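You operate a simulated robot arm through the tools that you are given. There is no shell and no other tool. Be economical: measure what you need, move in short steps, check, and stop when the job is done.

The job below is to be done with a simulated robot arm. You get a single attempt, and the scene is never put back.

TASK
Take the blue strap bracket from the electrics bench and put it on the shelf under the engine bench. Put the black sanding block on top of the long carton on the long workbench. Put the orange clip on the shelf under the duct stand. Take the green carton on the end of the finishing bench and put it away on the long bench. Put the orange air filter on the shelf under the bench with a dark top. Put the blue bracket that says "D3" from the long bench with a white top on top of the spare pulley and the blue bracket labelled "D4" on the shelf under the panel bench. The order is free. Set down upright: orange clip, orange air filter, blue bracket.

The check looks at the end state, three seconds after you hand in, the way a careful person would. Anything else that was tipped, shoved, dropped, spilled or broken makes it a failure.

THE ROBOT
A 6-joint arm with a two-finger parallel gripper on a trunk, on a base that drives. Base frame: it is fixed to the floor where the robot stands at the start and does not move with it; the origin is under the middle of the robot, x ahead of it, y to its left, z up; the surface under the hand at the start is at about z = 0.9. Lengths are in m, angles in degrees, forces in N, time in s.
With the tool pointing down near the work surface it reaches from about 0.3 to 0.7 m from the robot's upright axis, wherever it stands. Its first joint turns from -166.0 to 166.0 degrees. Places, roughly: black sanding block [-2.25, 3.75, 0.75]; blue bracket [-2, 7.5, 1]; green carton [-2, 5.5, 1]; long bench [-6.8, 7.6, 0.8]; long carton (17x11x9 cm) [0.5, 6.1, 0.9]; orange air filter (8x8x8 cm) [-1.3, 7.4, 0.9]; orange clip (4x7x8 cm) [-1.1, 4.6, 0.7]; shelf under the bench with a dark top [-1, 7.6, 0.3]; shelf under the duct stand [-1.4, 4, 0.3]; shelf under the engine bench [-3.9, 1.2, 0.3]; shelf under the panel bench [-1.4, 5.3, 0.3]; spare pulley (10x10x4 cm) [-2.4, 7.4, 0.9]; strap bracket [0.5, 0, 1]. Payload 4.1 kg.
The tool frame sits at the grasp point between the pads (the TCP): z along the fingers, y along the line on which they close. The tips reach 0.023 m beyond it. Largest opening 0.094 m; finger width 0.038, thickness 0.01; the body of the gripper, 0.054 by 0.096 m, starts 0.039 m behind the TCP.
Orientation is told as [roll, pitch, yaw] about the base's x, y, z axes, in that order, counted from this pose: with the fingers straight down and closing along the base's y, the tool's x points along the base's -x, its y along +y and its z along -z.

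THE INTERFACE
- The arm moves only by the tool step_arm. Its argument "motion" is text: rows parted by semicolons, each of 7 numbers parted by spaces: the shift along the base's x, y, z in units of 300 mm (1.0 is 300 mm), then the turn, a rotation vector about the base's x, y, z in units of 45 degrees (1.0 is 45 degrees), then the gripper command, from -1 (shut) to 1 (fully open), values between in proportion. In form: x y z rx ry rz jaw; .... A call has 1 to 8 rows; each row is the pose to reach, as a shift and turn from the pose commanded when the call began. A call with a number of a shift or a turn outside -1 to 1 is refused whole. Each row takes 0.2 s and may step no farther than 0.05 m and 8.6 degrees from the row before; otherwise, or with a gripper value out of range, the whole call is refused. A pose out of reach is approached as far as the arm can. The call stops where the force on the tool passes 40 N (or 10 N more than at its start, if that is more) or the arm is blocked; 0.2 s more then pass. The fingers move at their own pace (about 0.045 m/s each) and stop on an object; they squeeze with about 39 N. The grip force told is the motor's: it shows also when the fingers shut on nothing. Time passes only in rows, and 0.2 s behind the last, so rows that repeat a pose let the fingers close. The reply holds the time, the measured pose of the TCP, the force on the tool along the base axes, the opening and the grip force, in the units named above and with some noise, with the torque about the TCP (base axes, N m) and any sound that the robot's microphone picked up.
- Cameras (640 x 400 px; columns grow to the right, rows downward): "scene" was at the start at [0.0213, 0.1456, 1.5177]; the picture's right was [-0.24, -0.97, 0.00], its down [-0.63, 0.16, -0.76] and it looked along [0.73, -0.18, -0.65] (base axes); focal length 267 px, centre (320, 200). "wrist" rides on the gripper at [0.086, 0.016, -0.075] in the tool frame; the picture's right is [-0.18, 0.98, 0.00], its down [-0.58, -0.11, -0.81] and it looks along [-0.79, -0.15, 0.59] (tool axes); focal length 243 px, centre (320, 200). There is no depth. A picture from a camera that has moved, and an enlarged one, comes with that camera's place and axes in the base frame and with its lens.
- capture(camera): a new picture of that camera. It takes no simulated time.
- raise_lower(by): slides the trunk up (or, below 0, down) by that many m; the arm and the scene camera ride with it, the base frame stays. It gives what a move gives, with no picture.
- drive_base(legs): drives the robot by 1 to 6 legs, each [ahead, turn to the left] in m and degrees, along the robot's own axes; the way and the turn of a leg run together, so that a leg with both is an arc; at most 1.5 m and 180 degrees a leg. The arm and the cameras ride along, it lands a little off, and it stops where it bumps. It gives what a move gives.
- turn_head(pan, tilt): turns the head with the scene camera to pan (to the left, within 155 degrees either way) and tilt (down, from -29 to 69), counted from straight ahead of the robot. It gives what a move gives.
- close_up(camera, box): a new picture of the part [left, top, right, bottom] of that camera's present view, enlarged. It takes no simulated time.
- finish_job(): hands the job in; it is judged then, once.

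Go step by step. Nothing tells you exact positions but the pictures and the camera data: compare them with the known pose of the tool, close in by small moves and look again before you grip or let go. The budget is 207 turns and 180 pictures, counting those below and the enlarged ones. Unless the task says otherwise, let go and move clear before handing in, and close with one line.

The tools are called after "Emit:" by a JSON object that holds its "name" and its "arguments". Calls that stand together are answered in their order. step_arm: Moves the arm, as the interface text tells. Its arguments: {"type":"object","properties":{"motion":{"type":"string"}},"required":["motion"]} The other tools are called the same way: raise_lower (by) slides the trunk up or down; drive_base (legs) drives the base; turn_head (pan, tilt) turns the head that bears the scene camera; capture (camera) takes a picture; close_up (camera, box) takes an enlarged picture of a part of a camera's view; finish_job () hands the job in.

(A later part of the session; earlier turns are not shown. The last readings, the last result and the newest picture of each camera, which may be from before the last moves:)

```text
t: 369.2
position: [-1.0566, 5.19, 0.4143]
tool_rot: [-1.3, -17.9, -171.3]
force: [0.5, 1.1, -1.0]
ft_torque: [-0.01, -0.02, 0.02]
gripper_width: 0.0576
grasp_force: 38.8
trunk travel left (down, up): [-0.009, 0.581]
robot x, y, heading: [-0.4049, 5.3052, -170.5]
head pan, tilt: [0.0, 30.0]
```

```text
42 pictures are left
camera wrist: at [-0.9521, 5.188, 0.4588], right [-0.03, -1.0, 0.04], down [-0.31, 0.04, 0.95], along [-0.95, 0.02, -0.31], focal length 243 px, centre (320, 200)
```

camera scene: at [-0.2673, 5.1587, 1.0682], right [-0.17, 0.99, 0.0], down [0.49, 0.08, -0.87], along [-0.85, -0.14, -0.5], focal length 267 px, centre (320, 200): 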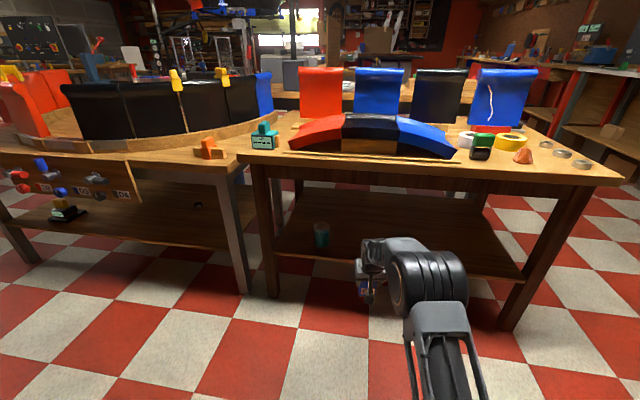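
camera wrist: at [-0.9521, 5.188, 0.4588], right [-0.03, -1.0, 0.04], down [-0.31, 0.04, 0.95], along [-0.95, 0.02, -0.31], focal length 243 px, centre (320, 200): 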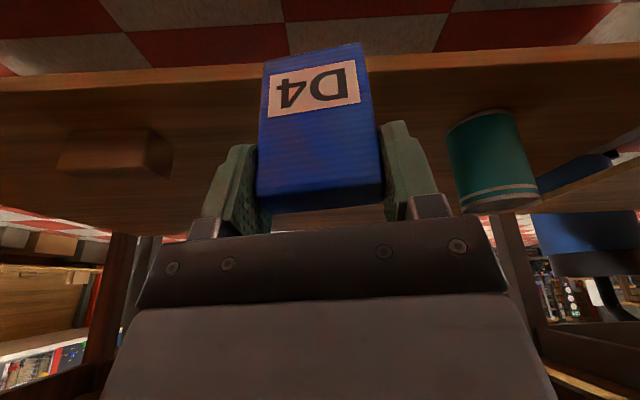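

No contact; another 8 cm in.

Emit:
{"name": "drive_base", "arguments": {"legs": [[0.085, 0]]}}

Emit:
{"name": "capture", "arguments": {"camera": "wrist"}}

Emit:
{"name": "capture", "arguments": {"camera": "scene"}}

```text
t: 370.2
position: [-1.1412, 5.1761, 0.4142]
tool_rot: [-1.3, -18.1, -171.5]
force: [0.9, 0.1, -2.5]
ft_torque: [0.01, -0.03, 0.0]
gripper_width: 0.0573
grasp_force: 39.2
trunk travel left (down, up): [-0.009, 0.581]
robot x, y, heading: [-0.4896, 5.2924, -170.6]
head pan, tilt: [0.0, 30.0]
```

```text
41 pictures are left
camera wrist: at [-1.0365, 5.1743, 0.4588], right [-0.03, -1.0, 0.04], down [-0.31, 0.04, 0.95], along [-0.95, 0.02, -0.32], focal length 243 px, centre (320, 200)
```

wrist: 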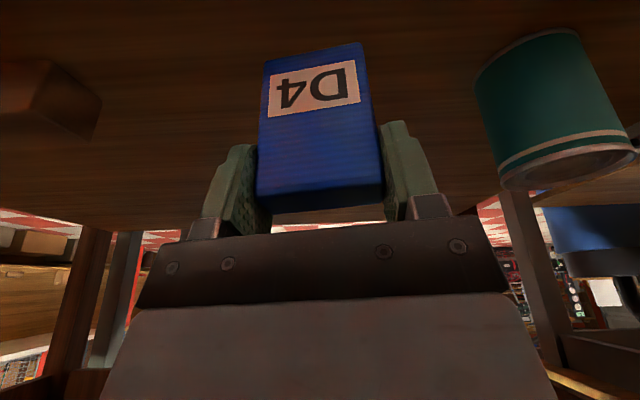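

```text
40 pictures are left
camera scene: at [-0.4917, 5.1213, 1.0682], right [-0.16, 0.99, 0.0], down [0.49, 0.08, -0.87], along [-0.85, -0.14, -0.5], focal length 267 px, centre (320, 200)
```

scene: 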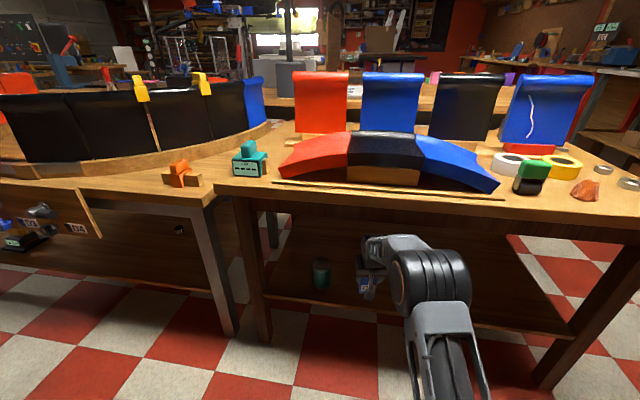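

The bracket is over the shelf. Lowering step by step.

Emit:
{"name": "step_arm", "arguments": {"motion": "0 0 -0.03 0 0 0 -1;0 0 -0.05 0 0 0 -1;0 0 -0.06 0 0 0 -1;0 0 -0.07 0 0 0 -1;0 0 -0.08 0 0 0 -1;0 0 -0.09 0 0 0 -1;0 0 -0.1 0 0 0 -1"}}

Emit:
{"name": "capture", "arguments": {"camera": "wrist"}}

```text
t: 371.9
position: [-1.1417, 5.1774, 0.3842]
tool_rot: [-1.3, -18.0, -171.3]
force: [0.5, 0.5, -1.8]
ft_torque: [0.02, 0.01, 0.02]
gripper_width: 0.0574
grasp_force: 38.9
trunk travel left (down, up): [-0.009, 0.581]
robot x, y, heading: [-0.49, 5.2915, -170.6]
head pan, tilt: [0.0, 30.0]
```

```text
39 pictures are left
camera wrist: at [-1.0364, 5.1746, 0.4284], right [-0.03, -1.0, 0.04], down [-0.31, 0.04, 0.95], along [-0.95, 0.02, -0.32], focal length 243 px, centre (320, 200)
```

wrist: 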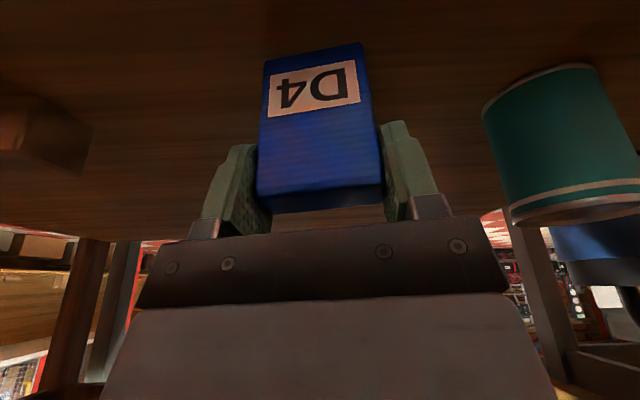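

Emit:
{"name": "step_arm", "arguments": {"motion": "0 0 -0.01 0 0 0 -1;0 0 -0.02 0 0 0 -1;0 0 -0.03 0 0 0 -1;0 0 -0.04 0 0 0 -1;0 0 -0.05 0 0 0 -1;0 0 -0.06 0 0 0 -1"}}

```text
t: 373.2
position: [-1.142, 5.1771, 0.369]
tool_rot: [-1.3, -18.3, -171.6]
force: [-2.7, -0.9, 26.6]
ft_torque: [-0.85, -0.08, -0.08]
gripper_width: 0.0573
grasp_force: 39.1
trunk travel left (down, up): [-0.009, 0.581]
robot x, y, heading: [-0.4919, 5.291, -170.5]
head pan, tilt: [0.0, 30.0]
```

Contact. Opening.

Emit:
{"name": "step_arm", "arguments": {"motion": "0 0 0.01 0 0 0 -1;0 0 0.01 0 0 0 0.4;0 0 0.01 0 0 0 0.7;0 0 0.01 0 0 0 1;0 0 0.01 0 0 0 1;0 0 0.01 0 0 0 1"}}

Emit:
{"name": "capture", "arguments": {"camera": "wrist"}}

```text
t: 374.6
position: [-1.1415, 5.177, 0.3686]
tool_rot: [-1.3, -18.0, -171.4]
force: [-0.1, 0.1, 0.9]
ft_torque: [0.03, 0.0, -0.02]
gripper_width: 0.0941
grasp_force: 0.1
trunk travel left (down, up): [-0.009, 0.581]
robot x, y, heading: [-0.4862, 5.2903, -170.6]
head pan, tilt: [0.0, 30.0]
```

```text
38 pictures are left
camera wrist: at [-1.0362, 5.1744, 0.4137], right [-0.03, -1.0, 0.04], down [-0.31, 0.04, 0.95], along [-0.95, 0.02, -0.31], focal length 243 px, centre (320, 200)
```

wrist: 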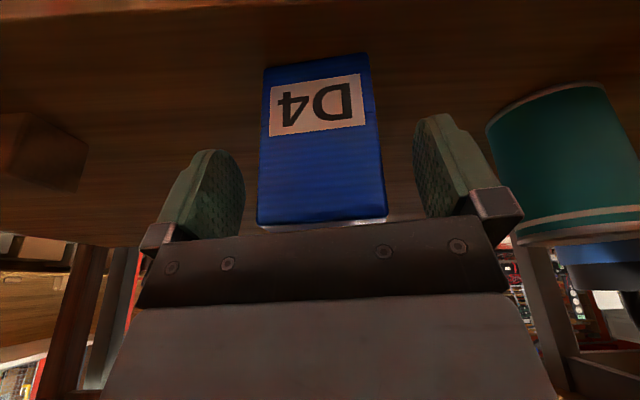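

The bracket settled flat. I'll rise 5 mm and drive straight back.

Emit:
{"name": "step_arm", "arguments": {"motion": "0.01 0 0.02 0 0 0 1"}}

Emit:
{"name": "drive_base", "arguments": {"legs": [[-0.13, 0]]}}

Emit:
{"name": "capture", "arguments": {"camera": "wrist"}}

```text
t: 375.1
position: [-1.1386, 5.1765, 0.3752]
tool_rot: [-1.3, -17.9, -171.5]
force: [0.0, -0.1, -0.4]
ft_torque: [-0.01, -0.01, 0.0]
gripper_width: 0.0941
grasp_force: 0.1
trunk travel left (down, up): [-0.009, 0.581]
robot x, y, heading: [-0.4886, 5.2912, -170.5]
head pan, tilt: [0.0, 30.0]
```

```text
t: 376.3
position: [-1.009, 5.199, 0.3753]
tool_rot: [-1.3, -18.0, -171.6]
force: [0.5, -0.4, 0.4]
ft_torque: [0.0, -0.01, 0.01]
gripper_width: 0.0941
grasp_force: 0.0
trunk travel left (down, up): [-0.009, 0.581]
robot x, y, heading: [-0.36, 5.313, -170.5]
head pan, tilt: [0.0, 30.0]
```

```text
37 pictures are left
camera wrist: at [-0.9041, 5.1962, 0.4197], right [-0.03, -1.0, 0.04], down [-0.31, 0.04, 0.95], along [-0.95, 0.02, -0.31], focal length 243 px, centre (320, 200)
```

wrist: 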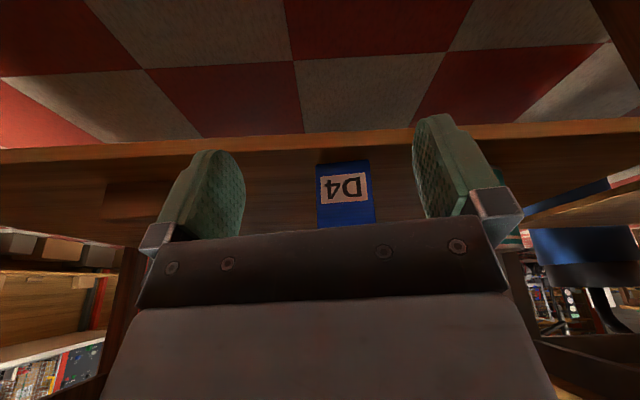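

D4 stands upright on the shelf. I'll back off, straighten the tool while drawing in, and raise up to find the orange clip.

Emit:
{"name": "drive_base", "arguments": {"legs": [[-0.1, 0]]}}

Emit:
{"name": "step_arm", "arguments": {"motion": "0.12 0.02 0.03 0 0 0 1;0.24 0.04 0.06 0.01 -0.1 0 1;0.36 0.06 0.1 0.03 -0.2 0 1;0.48 0.08 0.14 0.045 -0.3 0 1;0.55 0.09 0.2 0.062 -0.395 0 1;0.6 0.1 0.34 0.062 -0.395 0 1;0.6 0.1 0.48 0.062 -0.395 0 1"}}

Emit:
{"name": "raise_lower", "arguments": {"by": 0.4}}

Emit:
{"name": "turn_head", "arguments": {"pan": 25, "tilt": 35}}

Emit:
{"name": "capture", "arguments": {"camera": "scene"}}

```text
t: 377.5
position: [-0.9104, 5.215, 0.3758]
tool_rot: [-1.3, -18.0, -171.5]
force: [-0.1, 0.4, -0.8]
ft_torque: [0.02, 0.01, 0.02]
gripper_width: 0.094
grasp_force: 0.1
trunk travel left (down, up): [-0.009, 0.581]
robot x, y, heading: [-0.2609, 5.3236, -170.5]
head pan, tilt: [0.0, 30.0]
```

```text
t: 379.1
position: [-0.7302, 5.2442, 0.5188]
tool_rot: [-1.5, 0.2, -171.4]
force: [0.0, 0.2, -0.3]
ft_torque: [0.01, 0.01, 0.01]
gripper_width: 0.0942
grasp_force: 0.0
trunk travel left (down, up): [-0.009, 0.581]
robot x, y, heading: [-0.2591, 5.3264, -170.9]
head pan, tilt: [0.0, 30.0]
```

```text
t: 382.9
position: [-0.7297, 5.2442, 0.9184]
tool_rot: [-1.4, -0.1, -171.4]
force: [-0.2, 0.9, -0.2]
ft_torque: [0.01, 0.01, -0.03]
gripper_width: 0.0938
grasp_force: 0.0
trunk travel left (down, up): [-0.409, 0.181]
robot x, y, heading: [-0.2611, 5.3311, -170.6]
head pan, tilt: [0.0, 30.0]
```

```text
t: 383.8
position: [-0.7302, 5.2445, 0.9192]
tool_rot: [-1.5, 0.0, -171.4]
force: [-0.1, 1.0, 0.7]
ft_torque: [-0.01, -0.01, 0.02]
gripper_width: 0.0939
grasp_force: 0.1
trunk travel left (down, up): [-0.409, 0.181]
robot x, y, heading: [-0.2576, 5.3297, -170.7]
head pan, tilt: [25.0, 35.0]
```

```text
36 pictures are left
camera scene: at [-0.2462, 5.1243, 1.4604], right [-0.56, 0.83, 0.0], down [0.47, 0.32, -0.82], along [-0.68, -0.46, -0.57], focal length 267 px, centre (320, 200)
```

scene: 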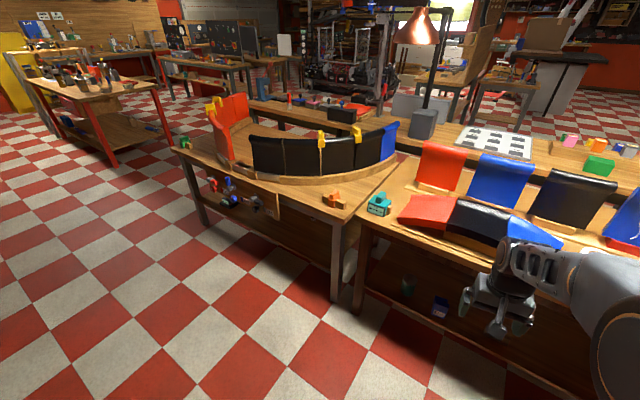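

The clip sits at about (-1.09, 4.62) on the duct bench corner; the green carton is at the finishing bench's end. I'll drive in front of the clip.

Emit:
{"name": "drive_base", "arguments": {"legs": [[0, 80.7], [0.7, 0], [0, -90], [0.2, 0]]}}

Emit:
{"name": "turn_head", "arguments": {"pan": 0, "tilt": 42}}

Emit:
{"name": "capture", "arguments": {"camera": "scene"}}

Emit:
{"name": "capture", "arguments": {"camera": "wrist"}}

```text
t: 396.2
position: [-0.9302, 4.6048, 0.9193]
tool_rot: [-1.4, 0.0, 179.7]
force: [0.5, 0.8, 0.5]
ft_torque: [0.01, -0.03, -0.01]
gripper_width: 0.094
grasp_force: 0.1
trunk travel left (down, up): [-0.409, 0.181]
robot x, y, heading: [-0.4552, 4.6148, -179.5]
head pan, tilt: [25.0, 35.0]
```

```text
t: 397.1
position: [-0.9307, 4.6046, 0.9182]
tool_rot: [-1.5, 0.0, 179.7]
force: [-0.4, -0.1, -0.8]
ft_torque: [-0.01, 0.01, -0.01]
gripper_width: 0.0943
grasp_force: 0.1
trunk travel left (down, up): [-0.409, 0.181]
robot x, y, heading: [-0.4519, 4.6165, -179.4]
head pan, tilt: [0.0, 42.0]
```

```text
35 pictures are left
camera scene: at [-0.4754, 4.4487, 1.4499], right [-0.01, 1.0, 0.0], down [0.67, 0.01, -0.74], along [-0.74, -0.01, -0.67], focal length 267 px, centre (320, 200)
```

scene: 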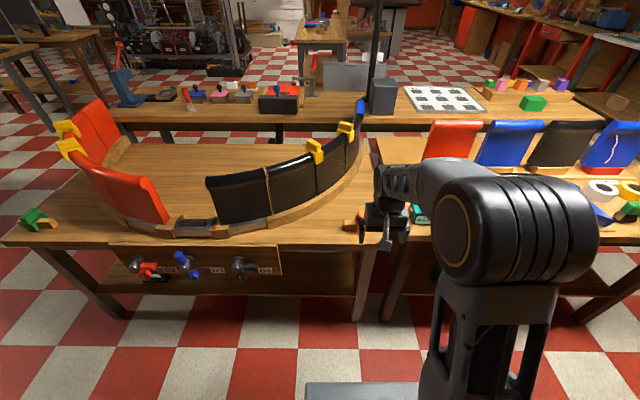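

```text
34 pictures are left
camera wrist: at [-0.8458, 4.5861, 0.9935], right [-0.19, -0.98, -0.02], down [-0.58, 0.09, 0.81], along [-0.79, 0.17, -0.59], focal length 243 px, centre (320, 200)
```

wrist: 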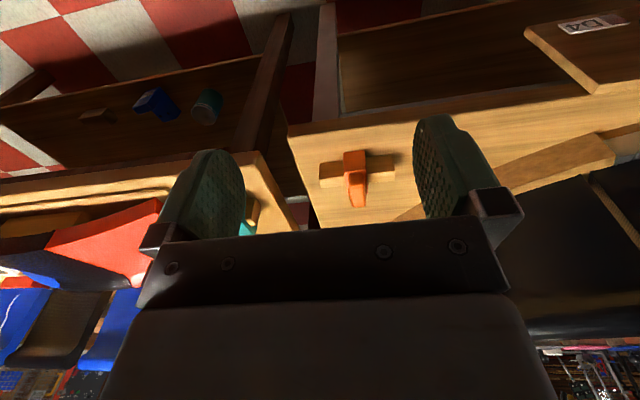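

I'll enlarge the clip.

Emit:
{"name": "close_up", "arguments": {"camera": "wrist", "box": [290, 120, 430, 230]}}

```text
3.64 times, centred on (360, 175) of wrist
camera zoom: at [-0.8458, 4.5861, 0.9935], right [-0.19, -0.98, -0.02], down [-0.58, 0.09, 0.81], along [-0.79, 0.17, -0.59], focal length 882 px, centre (174, 291)
```

zoom: 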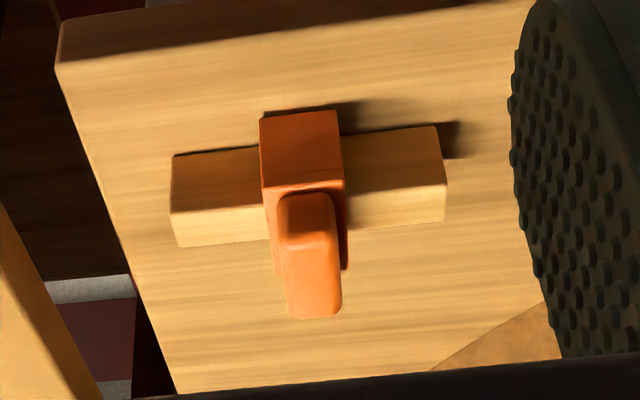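

The clip is a U straddling a wooden bar at about (-1.143, 4.593), z≈0.70-0.78. I'll drive 0.15 m ahead, move over it, and look again.

Emit:
{"name": "drive_base", "arguments": {"legs": [[0.15, 0]]}}

Emit:
{"name": "step_arm", "arguments": {"motion": "-0.06 -0.03 -0.06 0.03 0 0 1;-0.12 -0.04 -0.13 0.035 0 0 1"}}

Emit:
{"name": "capture", "arguments": {"camera": "wrist"}}

Emit:
{"name": "close_up", "arguments": {"camera": "scene", "box": [280, 170, 440, 290]}}

```text
t: 398.5
position: [-1.0835, 4.6045, 0.9186]
tool_rot: [-1.5, 0.0, 179.8]
force: [0.9, -0.9, -0.1]
ft_torque: [0.01, 0.01, -0.04]
gripper_width: 0.0943
grasp_force: 0.0
trunk travel left (down, up): [-0.409, 0.181]
robot x, y, heading: [-0.6044, 4.6119, -179.7]
head pan, tilt: [0.0, 42.0]
```

```text
t: 399.1
position: [-1.1206, 4.5911, 0.8805]
tool_rot: [-3.1, 0.0, 179.7]
force: [0.5, 0.7, -0.8]
ft_torque: [0.01, 0.0, -0.04]
gripper_width: 0.0939
grasp_force: 0.1
trunk travel left (down, up): [-0.409, 0.181]
robot x, y, heading: [-0.6062, 4.6151, -179.3]
head pan, tilt: [0.0, 42.0]
```

```text
32 pictures are left
camera wrist: at [-1.0341, 4.5698, 0.954], right [-0.19, -0.98, -0.05], down [-0.58, 0.07, 0.81], along [-0.79, 0.18, -0.58], focal length 243 px, centre (320, 200)
```

wrist: 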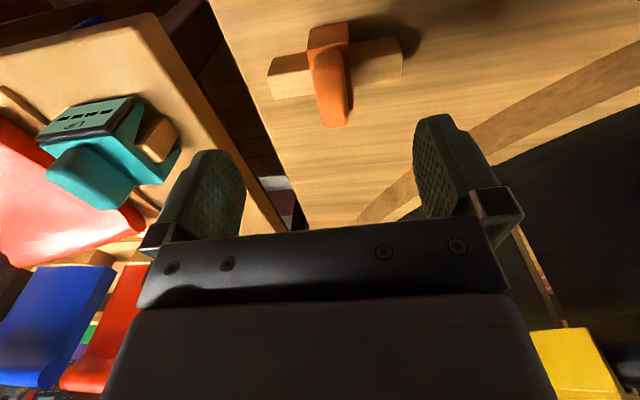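

```text
3.33 times, centred on (360, 230) of scene
camera zoom: at [-0.6274, 4.447, 1.4499], right [-0.01, 1.0, 0.0], down [0.67, 0.01, -0.74], along [-0.74, -0.01, -0.67], focal length 888 px, centre (187, 100)
```

zoom: 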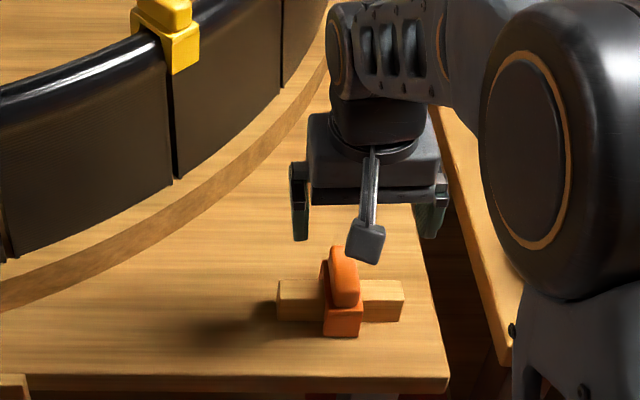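

Bench top is z≈0.70; the clip spans x -1.115 to -1.175, 3.8 cm wide, top 0.78, and the bar's top about 0.735. I'll fix the roll and descend to grip above the bar.

Emit:
{"name": "step_arm", "arguments": {"motion": "-0.04 0 0 -0.035 0 0 1;-0.08 0 -0.1 -0.069 0 0 1;-0.082 0 -0.25 -0.069 0 0 1"}}

Emit:
{"name": "capture", "arguments": {"camera": "wrist"}}

Emit:
{"name": "close_up", "arguments": {"camera": "scene", "box": [280, 170, 440, 290]}}

```text
t: 399.9
position: [-1.1427, 4.5894, 0.8057]
tool_rot: [0.2, 0.0, 179.8]
force: [0.1, 0.1, 0.6]
ft_torque: [0.02, 0.01, -0.02]
gripper_width: 0.0939
grasp_force: 0.0
trunk travel left (down, up): [-0.409, 0.181]
robot x, y, heading: [-0.6034, 4.6143, -179.4]
head pan, tilt: [0.0, 42.0]
```

```text
30 pictures are left
camera wrist: at [-1.0582, 4.5734, 0.8797], right [-0.19, -0.98, 0.0], down [-0.58, 0.11, 0.81], along [-0.79, 0.15, -0.59], focal length 243 px, centre (320, 200)
```

wrist: 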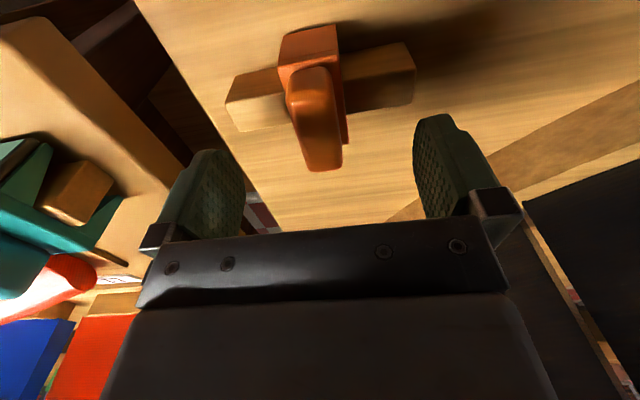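

```text
3.33 times, centred on (360, 230) of scene
camera zoom: at [-0.6274, 4.4472, 1.45], right [-0.01, 1.0, 0.0], down [0.67, 0.01, -0.74], along [-0.74, -0.01, -0.67], focal length 888 px, centre (187, 100)
```

zoom: 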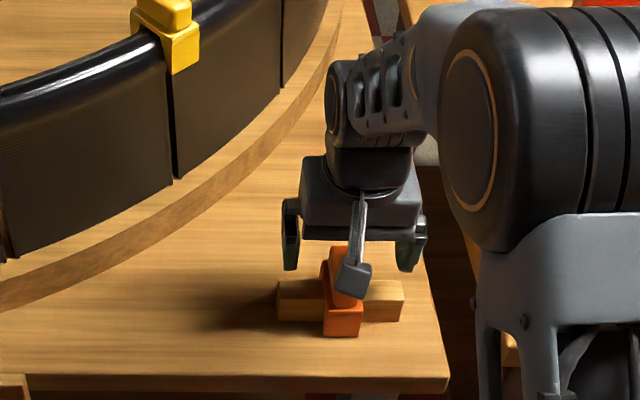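

Bar top is about 0.743, so tips must stay above that. I'll go to z 0.773 and close.

Emit:
{"name": "step_arm", "arguments": {"motion": "-0.018 0 -0.06 0 0 0 1;-0.018 0 -0.11 0 0 0 1;-0.018 0 -0.11 0 0 0 -1;-0.018 0 -0.11 0 0 0 -1;-0.018 0 -0.11 0 0 0 -1;-0.018 0 -0.11 0 0 0 -1;-0.018 0 -0.11 0 0 0 -1"}}

Emit:
{"name": "capture", "arguments": {"camera": "wrist"}}

```text
t: 401.5
position: [-1.1486, 4.5905, 0.7714]
tool_rot: [0.0, 0.0, 179.9]
force: [0.0, 0.7, 0.9]
ft_torque: [0.0, -0.02, 0.0]
gripper_width: 0.0233
grasp_force: 38.6
trunk travel left (down, up): [-0.409, 0.181]
robot x, y, heading: [-0.6059, 4.6164, -179.2]
head pan, tilt: [0.0, 42.0]
```

```text
28 pictures are left
camera wrist: at [-1.0638, 4.5737, 0.8471], right [-0.19, -0.98, 0.0], down [-0.58, 0.11, 0.81], along [-0.79, 0.15, -0.59], focal length 243 px, centre (320, 200)
```

wrist: 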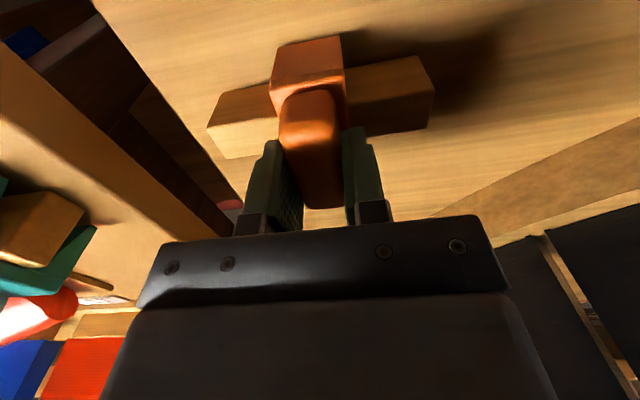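

Gripped on the narrow upper part (2.3 cm). I'll lift slowly and see whether it comes off the bar.

Emit:
{"name": "step_arm", "arguments": {"motion": "0 0 0.03 0 0 0 -1;0 0 0.06 0 0 0 -1;0 0 0.1 0 0 0 -1;0 0 0.15 0 0 0 -1;0 0 0.2 0 0 0 -1;0 0 0.28 0 0 0 -1"}}

Emit:
{"name": "close_up", "arguments": {"camera": "scene", "box": [280, 150, 440, 270]}}

```text
t: 402.9
position: [-1.1495, 4.5898, 0.8567]
tool_rot: [0.1, 0.0, 179.8]
force: [-0.2, 0.4, -0.7]
ft_torque: [0.05, 0.01, 0.03]
gripper_width: 0.0231
grasp_force: 38.7
trunk travel left (down, up): [-0.409, 0.181]
robot x, y, heading: [-0.6028, 4.6177, -179.2]
head pan, tilt: [0.0, 42.0]
```

```text
3.33 times, centred on (360, 210) of scene
camera zoom: at [-0.6274, 4.4472, 1.4499], right [-0.01, 1.0, 0.0], down [0.67, 0.01, -0.74], along [-0.74, -0.01, -0.67], focal length 888 px, centre (187, 167)
```

zoom: 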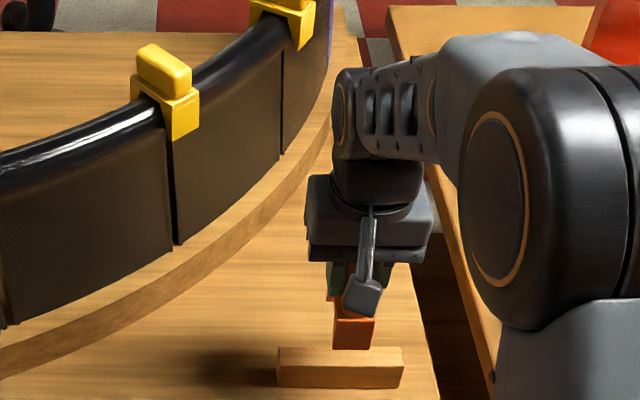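

The clip came off cleanly. To fit under the low bench, the tool should be tilted back; I'll set the clip back on its bar, release, tilt 20°, and grip again.

Emit:
{"name": "step_arm", "arguments": {"motion": "0 0 -0.08 0 0 0 -1;0 0 -0.16 0 0 0 -1;0 0 -0.22 0 0 0 -1;0 0 -0.26 0 0 0 -1;0 0 -0.278 0 0 0 -1"}}

Emit:
{"name": "step_arm", "arguments": {"motion": "0 0 0 0 0 0 -0.3;0 0 0 0 0 0 0;0 0 0 0 0 0 0;0 0 0.005 0 0.15 0 0;0 0 0.01 0 0.3 0 0;0 0 0.01 0 0.45 0 0;0 0 0.01 0 0.45 0 0"}}

Emit:
{"name": "capture", "arguments": {"camera": "wrist"}}

```text
t: 404.1
position: [-1.1492, 4.5914, 0.7732]
tool_rot: [0.2, 0.1, 179.8]
force: [-0.7, 0.0, -0.4]
ft_torque: [0.03, 0.02, 0.01]
gripper_width: 0.0227
grasp_force: 39.4
trunk travel left (down, up): [-0.409, 0.181]
robot x, y, heading: [-0.6047, 4.6125, -179.3]
head pan, tilt: [0.0, 42.0]
```

```text
t: 405.7
position: [-1.1478, 4.5915, 0.7752]
tool_rot: [0.2, -20.3, 179.7]
force: [0.4, 0.1, -0.1]
ft_torque: [-0.02, -0.02, 0.02]
gripper_width: 0.047
grasp_force: 0.1
trunk travel left (down, up): [-0.409, 0.181]
robot x, y, heading: [-0.6033, 4.6177, -179.2]
head pan, tilt: [0.0, 42.0]
```

```text
26 pictures are left
camera wrist: at [-1.0431, 4.5741, 0.8161], right [-0.18, -0.98, 0.07], down [-0.27, 0.11, 0.96], along [-0.95, 0.15, -0.28], focal length 243 px, centre (320, 200)
```

wrist: 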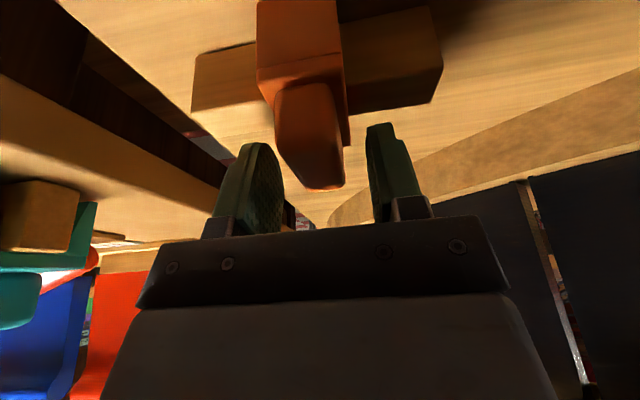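

The clip sits back on the bar. I'll move the grasp point 8 mm toward me onto the handle and close.

Emit:
{"name": "step_arm", "arguments": {"motion": "0.03 0 -0.016 0 0 0 0;0.03 0 -0.016 0 0 0 -1;0.03 0 -0.016 0 0 0 -1;0.03 0 -0.016 0 0 0 -1;0.03 0 -0.016 0 0 0 -1"}}

Emit:
{"name": "step_arm", "arguments": {"motion": "0 0 0.04 0 0 0 -1;0 0 0.1 0 0 0 -1;0 0 0.18 0 0 0 -1;0 0 0.3 0 0 0 -1;0 0 0.42 0 0 0 -1"}}

Emit:
{"name": "capture", "arguments": {"camera": "wrist"}}

Emit:
{"name": "close_up", "arguments": {"camera": "scene", "box": [280, 150, 440, 270]}}

```text
t: 406.9
position: [-1.14, 4.5907, 0.771]
tool_rot: [0.2, -20.1, 179.8]
force: [-0.6, 0.2, 0.6]
ft_torque: [0.02, 0.02, -0.01]
gripper_width: 0.0325
grasp_force: 38.6
trunk travel left (down, up): [-0.409, 0.181]
robot x, y, heading: [-0.6052, 4.6118, -179.6]
head pan, tilt: [0.0, 42.0]
```

```text
t: 408.1
position: [-1.1379, 4.5919, 0.8966]
tool_rot: [0.1, -20.1, 179.7]
force: [-0.1, -1.0, -0.3]
ft_torque: [0.03, 0.02, 0.0]
gripper_width: 0.0326
grasp_force: 39.1
trunk travel left (down, up): [-0.409, 0.181]
robot x, y, heading: [-0.6039, 4.6162, -179.6]
head pan, tilt: [0.0, 42.0]
```

```text
25 pictures are left
camera wrist: at [-1.0331, 4.5749, 0.9376], right [-0.18, -0.98, 0.07], down [-0.27, 0.11, 0.96], along [-0.95, 0.15, -0.28], focal length 243 px, centre (320, 200)
```

wrist: 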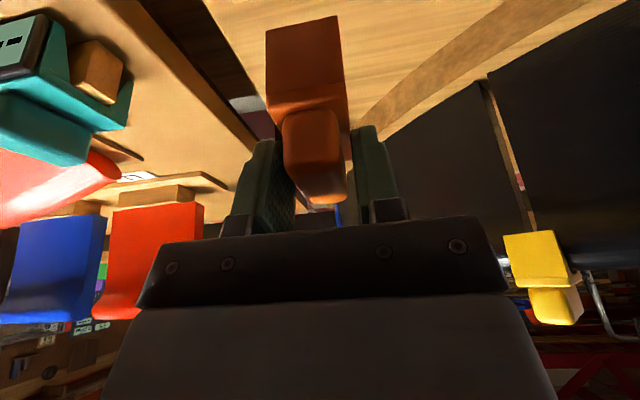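

```text
3.33 times, centred on (360, 210) of scene
camera zoom: at [-0.6273, 4.4472, 1.4499], right [-0.01, 1.0, 0.0], down [0.67, 0.01, -0.74], along [-0.74, -0.01, -0.67], focal length 888 px, centre (187, 167)
```

zoom: 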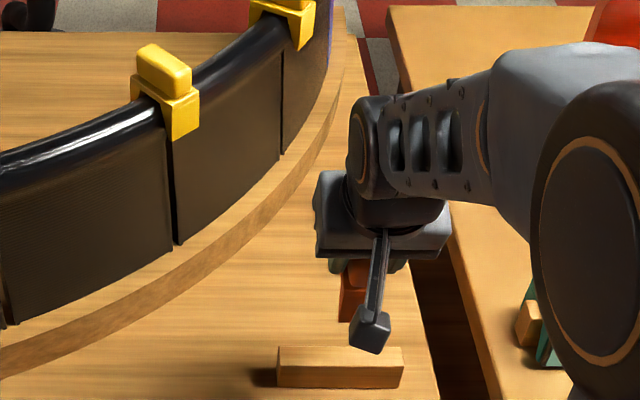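

The clip is held with the tool tilted. I'll back off, lower the trunk, and look at the shelf opening between the hook board and the corner leg.

Emit:
{"name": "drive_base", "arguments": {"legs": [[-0.35, 0], [0, 9]]}}

Emit:
{"name": "raise_lower", "arguments": {"by": -0.4}}

Emit:
{"name": "turn_head", "arguments": {"pan": 0, "tilt": 32}}

Emit:
{"name": "capture", "arguments": {"camera": "scene"}}

```text
t: 411.0
position: [-0.7795, 4.5125, 0.8974]
tool_rot: [0.2, -20.2, -171.4]
force: [-0.2, -0.1, 0.5]
ft_torque: [0.0, -0.01, -0.01]
gripper_width: 0.0327
grasp_force: 39.4
trunk travel left (down, up): [-0.409, 0.181]
robot x, y, heading: [-0.2556, 4.6182, -170.6]
head pan, tilt: [0.0, 42.0]
```

```text
t: 414.8
position: [-0.7797, 4.5124, 0.4955]
tool_rot: [0.2, -20.2, -171.3]
force: [0.1, -0.5, -1.5]
ft_torque: [0.04, -0.03, 0.0]
gripper_width: 0.0326
grasp_force: 38.4
trunk travel left (down, up): [-0.009, 0.581]
robot x, y, heading: [-0.2548, 4.6139, -170.4]
head pan, tilt: [0.0, 42.0]
```

```text
t: 415.6
position: [-0.78, 4.5135, 0.4959]
tool_rot: [0.2, -20.1, -171.4]
force: [-0.1, 0.3, -1.1]
ft_torque: [0.02, -0.02, 0.02]
gripper_width: 0.0328
grasp_force: 39.0
trunk travel left (down, up): [-0.009, 0.581]
robot x, y, heading: [-0.2529, 4.6205, -170.4]
head pan, tilt: [0.0, 32.0]
```

```text
23 pictures are left
camera scene: at [-0.2576, 4.4483, 1.065], right [-0.16, 0.99, 0.0], down [0.52, 0.09, -0.85], along [-0.84, -0.14, -0.53], focal length 267 px, centre (320, 200)
```

scene: 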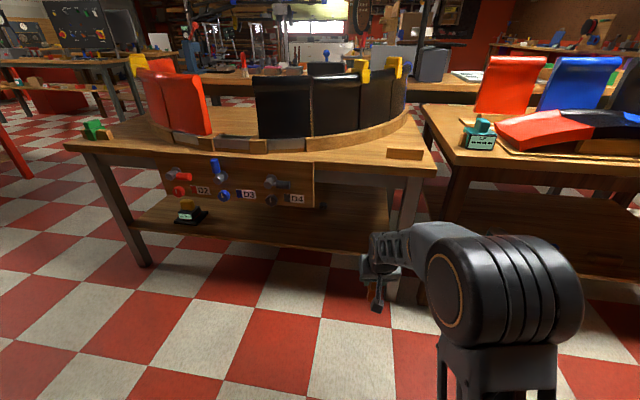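

Shelf z≈0.286 with its edge at x≈-1.11; the opening between the board (y<4.28) and leg (y>4.60) is free. I'll lower the clip to entry height and drive in.

Emit:
{"name": "step_arm", "arguments": {"motion": "0 0 -0.12 0 0 0 -1;0 0 -0.24 0 0 0 -1;0 0 -0.36 0 0 0 -1"}}

Emit:
{"name": "drive_base", "arguments": {"legs": [[0.27, 0]]}}

Emit:
{"name": "capture", "arguments": {"camera": "scene"}}

Emit:
{"name": "capture", "arguments": {"camera": "wrist"}}

```text
t: 416.4
position: [-0.7785, 4.5136, 0.3883]
tool_rot: [0.3, -20.3, -171.4]
force: [-0.6, -0.2, -0.3]
ft_torque: [-0.01, 0.03, -0.02]
gripper_width: 0.0325
grasp_force: 39.1
trunk travel left (down, up): [-0.009, 0.581]
robot x, y, heading: [-0.2551, 4.6185, -170.6]
head pan, tilt: [0.0, 32.0]
```

```text
t: 418.3
position: [-1.0467, 4.4667, 0.3883]
tool_rot: [0.2, -20.1, -171.2]
force: [-0.4, -0.9, 0.9]
ft_torque: [0.01, -0.01, 0.01]
gripper_width: 0.0328
grasp_force: 39.0
trunk travel left (down, up): [-0.009, 0.581]
robot x, y, heading: [-0.5221, 4.5707, -170.2]
head pan, tilt: [0.0, 32.0]
```

```text
22 pictures are left
camera scene: at [-0.5251, 4.4033, 1.065], right [-0.17, 0.99, 0.0], down [0.52, 0.09, -0.85], along [-0.84, -0.14, -0.53], focal length 267 px, centre (320, 200)
```

scene: 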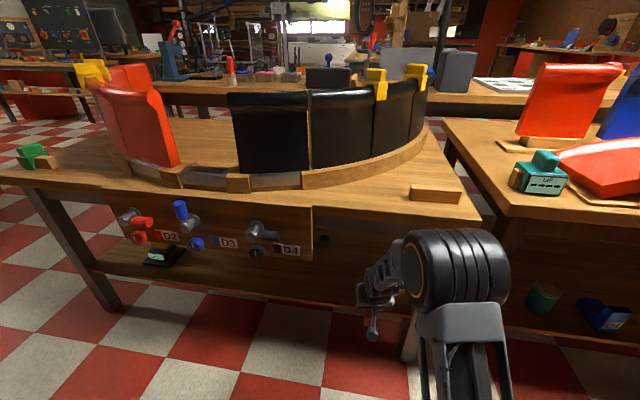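

```text
21 pictures are left
camera wrist: at [-0.9399, 4.467, 0.429], right [-0.02, -1.0, 0.07], down [-0.28, 0.07, 0.96], along [-0.96, 0.0, -0.28], focal length 243 px, centre (320, 200)
```

wrist: 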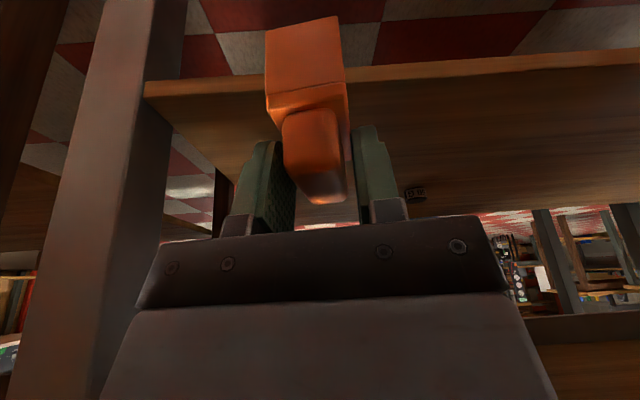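

Path is clear. Another 11.5 cm in.

Emit:
{"name": "drive_base", "arguments": {"legs": [[0.115, 0]]}}

Emit:
{"name": "capture", "arguments": {"camera": "wrist"}}

```text
t: 419.5
position: [-1.1591, 4.4488, 0.3873]
tool_rot: [0.2, -20.0, -171.3]
force: [-0.3, -0.1, 0.1]
ft_torque: [0.0, -0.02, -0.01]
gripper_width: 0.0326
grasp_force: 39.3
trunk travel left (down, up): [-0.009, 0.581]
robot x, y, heading: [-0.6385, 4.5543, -170.0]
head pan, tilt: [0.0, 32.0]
```

```text
20 pictures are left
camera wrist: at [-1.0525, 4.4483, 0.4281], right [-0.02, -1.0, 0.07], down [-0.28, 0.07, 0.96], along [-0.96, 0.0, -0.28], focal length 243 px, centre (320, 200)
```

wrist: 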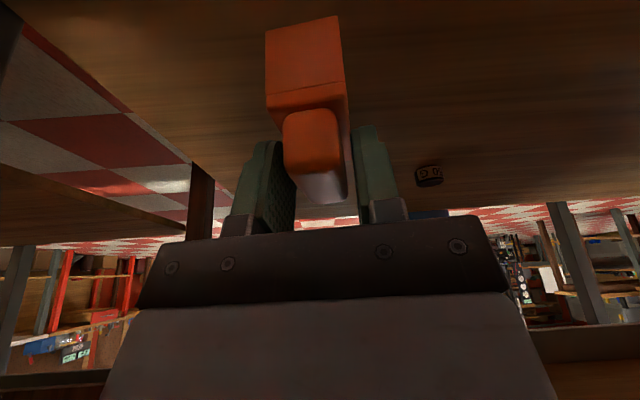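

The clip is over the shelf. Lowering to contact.

Emit:
{"name": "step_arm", "arguments": {"motion": "0 0 -0.04 0 0 0 -1;0 0 -0.06 0 0 0 -1;0 0 -0.07 0 0 0 -1;0 0 -0.08 0 0 0 -1;0 0 -0.09 0 0 0 -1;0 0 -0.1 0 0 0 -1"}}

Emit:
{"name": "step_arm", "arguments": {"motion": "0 0 -0.01 0 0 0 -1;0 0 -0.02 0 0 0 -1;0 0 -0.03 0 0 0 -1;0 0 -0.04 0 0 0 -1"}}

```text
t: 420.9
position: [-1.1582, 4.4481, 0.3568]
tool_rot: [0.1, -20.0, -171.4]
force: [-0.2, 0.5, -1.1]
ft_torque: [0.01, -0.01, 0.01]
gripper_width: 0.0329
grasp_force: 39.1
trunk travel left (down, up): [-0.009, 0.581]
robot x, y, heading: [-0.6364, 4.551, -170.4]
head pan, tilt: [0.0, 32.0]
```

```text
t: 421.9
position: [-1.1594, 4.4486, 0.3476]
tool_rot: [0.2, -20.3, -171.3]
force: [6.5, 3.5, 24.0]
ft_torque: [0.17, -0.53, 0.03]
gripper_width: 0.0328
grasp_force: 38.8
trunk travel left (down, up): [-0.009, 0.581]
robot x, y, heading: [-0.6331, 4.5543, -170.3]
head pan, tilt: [0.0, 32.0]
```

Contact. Easing 3 mm and opening.

Emit:
{"name": "step_arm", "arguments": {"motion": "0 0 0.01 0 0 0 -1;0 0 0.01 0 0 0 -0.5;0 0 0.01 0 0 0 -0.2;0 0 0.01 0 0 0 0.2;0 0 0.01 0 0 0 0.2"}}

Emit:
{"name": "capture", "arguments": {"camera": "wrist"}}

```text
t: 423.1
position: [-1.1579, 4.4486, 0.3477]
tool_rot: [0.3, -20.0, -171.3]
force: [0.3, 0.5, 0.1]
ft_torque: [0.01, 0.02, 0.01]
gripper_width: 0.0566
grasp_force: 0.0
trunk travel left (down, up): [-0.009, 0.581]
robot x, y, heading: [-0.6369, 4.5538, -170.4]
head pan, tilt: [0.0, 32.0]
```

```text
19 pictures are left
camera wrist: at [-1.0523, 4.4482, 0.389], right [-0.02, -1.0, 0.07], down [-0.28, 0.07, 0.96], along [-0.96, 0.0, -0.28], focal length 243 px, centre (320, 200)
```

wrist: 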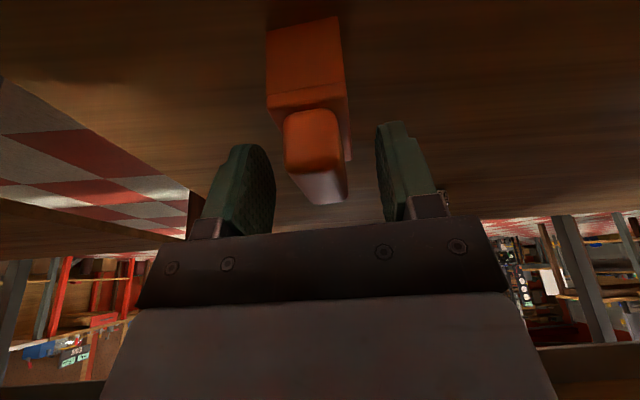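

The clip stands by itself. Backing straight out.

Emit:
{"name": "drive_base", "arguments": {"legs": [[-0.15, 0]]}}

Emit:
{"name": "capture", "arguments": {"camera": "wrist"}}

```text
t: 424.5
position: [-1.0102, 4.473, 0.3475]
tool_rot: [0.1, -20.0, -171.2]
force: [0.1, 0.0, 0.4]
ft_torque: [0.04, 0.0, 0.03]
gripper_width: 0.0566
grasp_force: 0.0
trunk travel left (down, up): [-0.009, 0.581]
robot x, y, heading: [-0.4857, 4.5771, -170.3]
head pan, tilt: [0.0, 32.0]
```

```text
18 pictures are left
camera wrist: at [-0.9036, 4.4731, 0.389], right [-0.02, -1.0, 0.07], down [-0.28, 0.07, 0.96], along [-0.96, 0.0, -0.28], focal length 243 px, centre (320, 200)
```

wrist: 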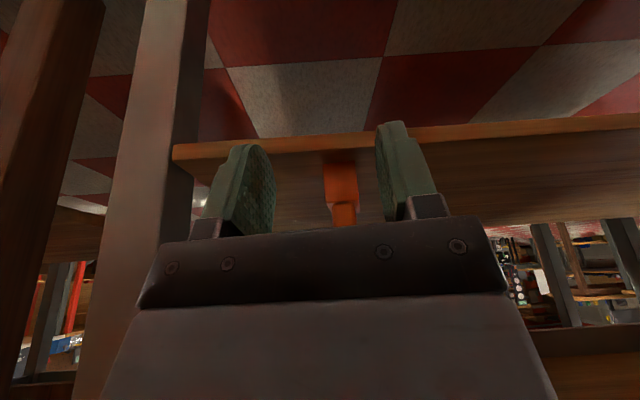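

The clip stands upright on the shelf. I'll back out, straighten and raise the arm, then drive round to the north end of the finishing bench for the green carton.

Emit:
{"name": "drive_base", "arguments": {"legs": [[-0.15, 0]]}}

Emit:
{"name": "step_arm", "arguments": {"motion": "0.05 0.01 0.08 0 -0.1 0 1;0.1 0.02 0.16 0.01 -0.2 0 1;0.15 0.03 0.26 0.03 -0.3 0 1;0.2 0.04 0.36 0.05 -0.4 0 1;0.25 0.05 0.48 0.06 -0.44 0 1"}}

Emit:
{"name": "raise_lower", "arguments": {"by": 0.4}}

Emit:
{"name": "raise_lower", "arguments": {"by": 0.1}}

Emit:
{"name": "drive_base", "arguments": {"legs": [[0, -99.7], [1.5, 0], [0.4, 0], [0, 90], [1.5, 0], [0.1, 0]]}}

Emit:
{"name": "drive_base", "arguments": {"legs": [[0, 90]]}}

Emit:
{"name": "turn_head", "arguments": {"pan": 0, "tilt": 38}}

Emit:
{"name": "capture", "arguments": {"camera": "scene"}}

```text
t: 425.9
position: [-0.8622, 4.4989, 0.3483]
tool_rot: [0.1, -20.1, -171.4]
force: [-0.3, 0.3, -0.1]
ft_torque: [0.02, 0.03, 0.0]
gripper_width: 0.0565
grasp_force: 0.0
trunk travel left (down, up): [-0.009, 0.581]
robot x, y, heading: [-0.3391, 4.6067, -170.6]
head pan, tilt: [0.0, 32.0]
```

```text
t: 427.1
position: [-0.786, 4.5129, 0.492]
tool_rot: [0.5, 0.0, -171.4]
force: [0.5, -0.1, -0.3]
ft_torque: [-0.02, -0.01, 0.03]
gripper_width: 0.0944
grasp_force: 0.1
trunk travel left (down, up): [-0.009, 0.581]
robot x, y, heading: [-0.3427, 4.604, -170.2]
head pan, tilt: [0.0, 32.0]
```

```text
t: 430.9
position: [-0.7872, 4.5136, 0.8927]
tool_rot: [0.5, -0.1, -171.4]
force: [0.6, -0.4, 0.0]
ft_torque: [-0.01, 0.0, -0.03]
gripper_width: 0.0942
grasp_force: 0.2
trunk travel left (down, up): [-0.409, 0.181]
robot x, y, heading: [-0.336, 4.608, -170.4]
head pan, tilt: [0.0, 32.0]
```

```text
t: 432.2
position: [-0.7856, 4.5133, 0.9939]
tool_rot: [0.5, -0.1, -171.5]
force: [0.7, -0.1, -0.2]
ft_torque: [-0.01, -0.02, 0.01]
gripper_width: 0.0939
grasp_force: 0.1
trunk travel left (down, up): [-0.509, 0.081]
robot x, y, heading: [-0.3424, 4.6059, -170.5]
head pan, tilt: [0.0, 32.0]
```

```text
t: 457.4
position: [-2.3903, 6.4888, 0.9916]
tool_rot: [0.5, -0.1, 179.1]
force: [0.4, -0.4, -0.9]
ft_torque: [-0.01, -0.03, 0.0]
gripper_width: 0.0939
grasp_force: 0.0
trunk travel left (down, up): [-0.509, 0.081]
robot x, y, heading: [-1.9338, 6.503, 179.8]
head pan, tilt: [0.0, 32.0]
```

```text
t: 461.6
position: [-1.9204, 6.0473, 0.9921]
tool_rot: [0.5, -0.1, -91.4]
force: [-0.6, -0.1, 0.0]
ft_torque: [0.01, -0.02, -0.01]
gripper_width: 0.0942
grasp_force: 0.0
trunk travel left (down, up): [-0.509, 0.081]
robot x, y, heading: [-1.9316, 6.5041, -90.5]
head pan, tilt: [0.0, 32.0]
```

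```text
t: 462.3
position: [-1.9218, 6.046, 0.9923]
tool_rot: [0.4, -0.1, -91.4]
force: [-0.3, 1.0, 0.3]
ft_torque: [0.0, 0.05, 0.0]
gripper_width: 0.094
grasp_force: 0.1
trunk travel left (down, up): [-0.509, 0.081]
robot x, y, heading: [-1.9307, 6.5057, -90.6]
head pan, tilt: [0.0, 38.0]
```

```text
17 pictures are left
camera scene: at [-1.7668, 6.4741, 1.5559], right [-1.0, 0.01, 0.0], down [0.01, 0.62, -0.79], along [-0.01, -0.79, -0.62], focal length 267 px, centre (320, 200)
```

scene: 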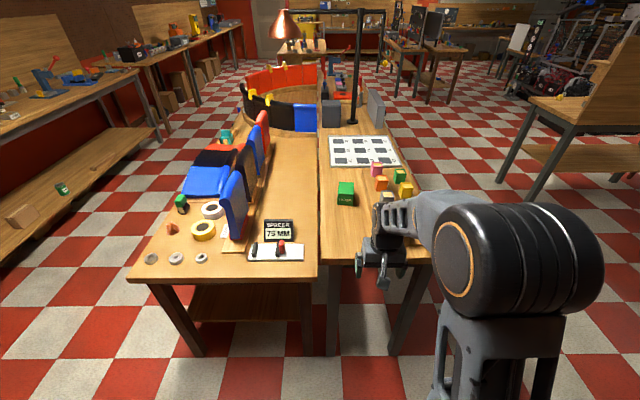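

The green carton candidates: a larger box at (346,193) and a small green cube at (399,176). One enlargement.

Emit:
{"name": "close_up", "arguments": {"camera": "scene", "box": [310, 150, 430, 225]}}

```text
5.33 times, centred on (370, 188) of scene
camera zoom: at [-1.7668, 6.4741, 1.5559], right [-1.0, 0.01, 0.0], down [0.01, 0.62, -0.79], along [-0.01, -0.79, -0.62], focal length 1422 px, centre (53, 267)
```

zoom: 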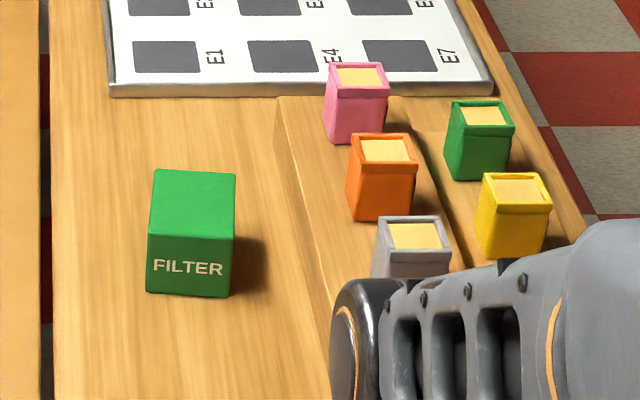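

The "FILTER" carton is at about (-1.885, 5.565), 6.4 x 8.5 x 6 cm. I'll drive 0.3 m closer and position above it.

Emit:
{"name": "drive_base", "arguments": {"legs": [[0.3, 0]]}}

Emit:
{"name": "step_arm", "arguments": {"motion": "0.06 -0.1 0 0 0 0 1;0.12 -0.22 0 0 0 0 1;0.12 -0.36 0 0 0 0 1;0.12 -0.46 -0.06 0 0 0 1"}}

Emit:
{"name": "capture", "arguments": {"camera": "wrist"}}

```text
t: 464.4
position: [-1.9229, 5.7446, 0.9927]
tool_rot: [0.4, -0.1, -91.4]
force: [0.5, -0.1, -0.2]
ft_torque: [-0.02, 0.0, 0.0]
gripper_width: 0.094
grasp_force: 0.1
trunk travel left (down, up): [-0.509, 0.081]
robot x, y, heading: [-1.9356, 6.2033, -90.5]
head pan, tilt: [0.0, 38.0]
```

```text
t: 465.4
position: [-1.8878, 5.6063, 0.9739]
tool_rot: [0.5, -0.1, -91.4]
force: [0.1, 0.3, 0.7]
ft_torque: [-0.02, -0.02, 0.0]
gripper_width: 0.0937
grasp_force: 0.1
trunk travel left (down, up): [-0.509, 0.081]
robot x, y, heading: [-1.9351, 6.2002, -90.5]
head pan, tilt: [0.0, 38.0]
```

```text
15 pictures are left
camera wrist: at [-1.8717, 5.6919, 1.0488], right [0.98, -0.21, 0.01], down [-0.13, -0.58, 0.81], along [-0.16, -0.79, -0.59], focal length 243 px, centre (320, 200)
```

wrist: 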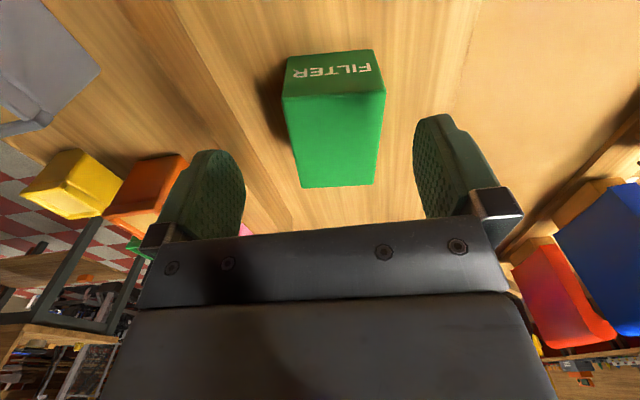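

Centre (-1.884, 5.565) with a 5° yaw. I'll align, descend and close.

Emit:
{"name": "step_arm", "arguments": {"motion": "0.006 -0.07 0 0 0 -0.06 1;0.012 -0.137 -0.06 0 0 -0.118 1;0.012 -0.137 -0.18 0 0 -0.118 1;0.012 -0.137 -0.297 0 0 -0.118 1"}}

Emit:
{"name": "capture", "arguments": {"camera": "wrist"}}

```text
t: 466.4
position: [-1.8847, 5.5655, 0.8855]
tool_rot: [0.5, 0.0, -96.9]
force: [1.2, -0.2, 0.5]
ft_torque: [-0.01, 0.01, 0.0]
gripper_width: 0.0939
grasp_force: 0.1
trunk travel left (down, up): [-0.509, 0.081]
robot x, y, heading: [-1.9379, 6.2003, -90.4]
head pan, tilt: [0.0, 38.0]
```

```text
14 pictures are left
camera wrist: at [-1.8605, 5.6494, 0.9598], right [0.95, -0.3, 0.01], down [-0.18, -0.56, 0.81], along [-0.24, -0.77, -0.59], focal length 243 px, centre (320, 200)
```

wrist: 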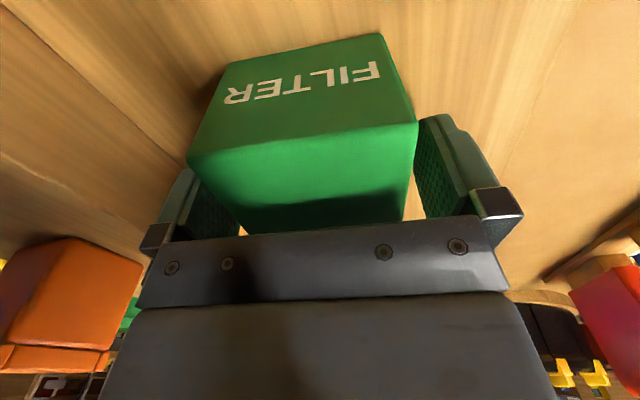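

I rotated the wrong way; turning back 5° and closing.

Emit:
{"name": "step_arm", "arguments": {"motion": "0 0 0 0 0 0.06 1;0 0 0 0 0 0.118 1;0 0 0 0 0 0.118 -1;0 0 0 0 0 0.118 -1;0 0 0 0 0 0.118 -1;0 0 0 0 0 0.118 -1"}}

Emit:
{"name": "step_arm", "arguments": {"motion": "0 0.01 0.1 0 0 0 -1;0 0.03 0.25 0 0 0 -1;0 0.1 0.38 0 0 0 -1;0 0.22 0.48 0 0 0 -1;0 0.36 0.5 0 0 0 -1;0 0.5 0.5 0 0 0 -1"}}

Emit:
{"name": "capture", "arguments": {"camera": "wrist"}}

```text
t: 467.8
position: [-1.8835, 5.5664, 0.8858]
tool_rot: [0.5, -0.1, -91.3]
force: [-0.8, 0.2, 3.0]
ft_torque: [0.08, 0.13, 0.05]
gripper_width: 0.0659
grasp_force: 39.1
trunk travel left (down, up): [-0.509, 0.081]
robot x, y, heading: [-1.935, 6.202, -90.4]
head pan, tilt: [0.0, 38.0]
```

```text
t: 469.2
position: [-1.8835, 5.7166, 1.0359]
tool_rot: [0.5, 0.0, -91.4]
force: [0.5, -0.1, -2.0]
ft_torque: [0.0, 0.01, 0.02]
gripper_width: 0.0659
grasp_force: 38.6
trunk travel left (down, up): [-0.509, 0.081]
robot x, y, heading: [-1.939, 6.1997, -90.5]
head pan, tilt: [0.0, 38.0]
```

```text
13 pictures are left
camera wrist: at [-1.868, 5.8027, 1.1106], right [0.98, -0.21, 0.01], down [-0.13, -0.58, 0.81], along [-0.16, -0.79, -0.59], focal length 243 px, centre (320, 200)
```

wrist: 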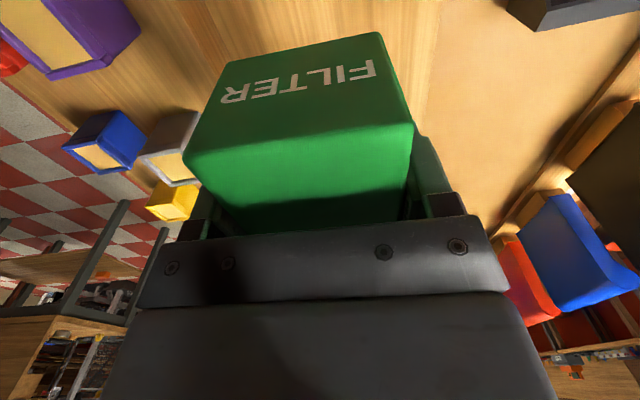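

The carton is held. I'll back off, face west and drive along the corridor toward the long bench.

Emit:
{"name": "drive_base", "arguments": {"legs": [[-0.32, 0], [0, -89.5], [1.5, 0], [1.3, 0]]}}

Emit:
{"name": "turn_head", "arguments": {"pan": -30, "tilt": 20}}

Emit:
{"name": "capture", "arguments": {"camera": "scene"}}

```text
t: 488.3
position: [-5.2196, 6.4289, 1.0354]
tool_rot: [0.5, -0.2, -179.9]
force: [0.0, -0.4, -1.8]
ft_torque: [0.0, 0.01, 0.01]
gripper_width: 0.0658
grasp_force: 39.0
trunk travel left (down, up): [-0.509, 0.081]
robot x, y, heading: [-4.7374, 6.4888, -179.0]
head pan, tilt: [0.0, 38.0]
```

```text
t: 489.2
position: [-5.2195, 6.4284, 1.0354]
tool_rot: [0.5, 0.0, -180.0]
force: [0.1, 0.3, -2.2]
ft_torque: [0.01, 0.0, -0.01]
gripper_width: 0.0656
grasp_force: 39.1
trunk travel left (down, up): [-0.509, 0.081]
robot x, y, heading: [-4.7348, 6.496, -178.6]
head pan, tilt: [-30.0, 20.0]
```

```text
12 pictures are left
camera scene: at [-4.7555, 6.3712, 1.5842], right [0.48, 0.87, 0.0], down [0.3, -0.17, -0.94], along [-0.82, 0.46, -0.34], focal length 267 px, centre (320, 200)
```

scene: 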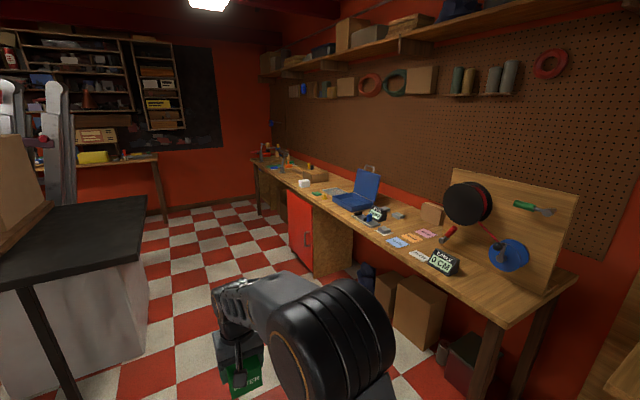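

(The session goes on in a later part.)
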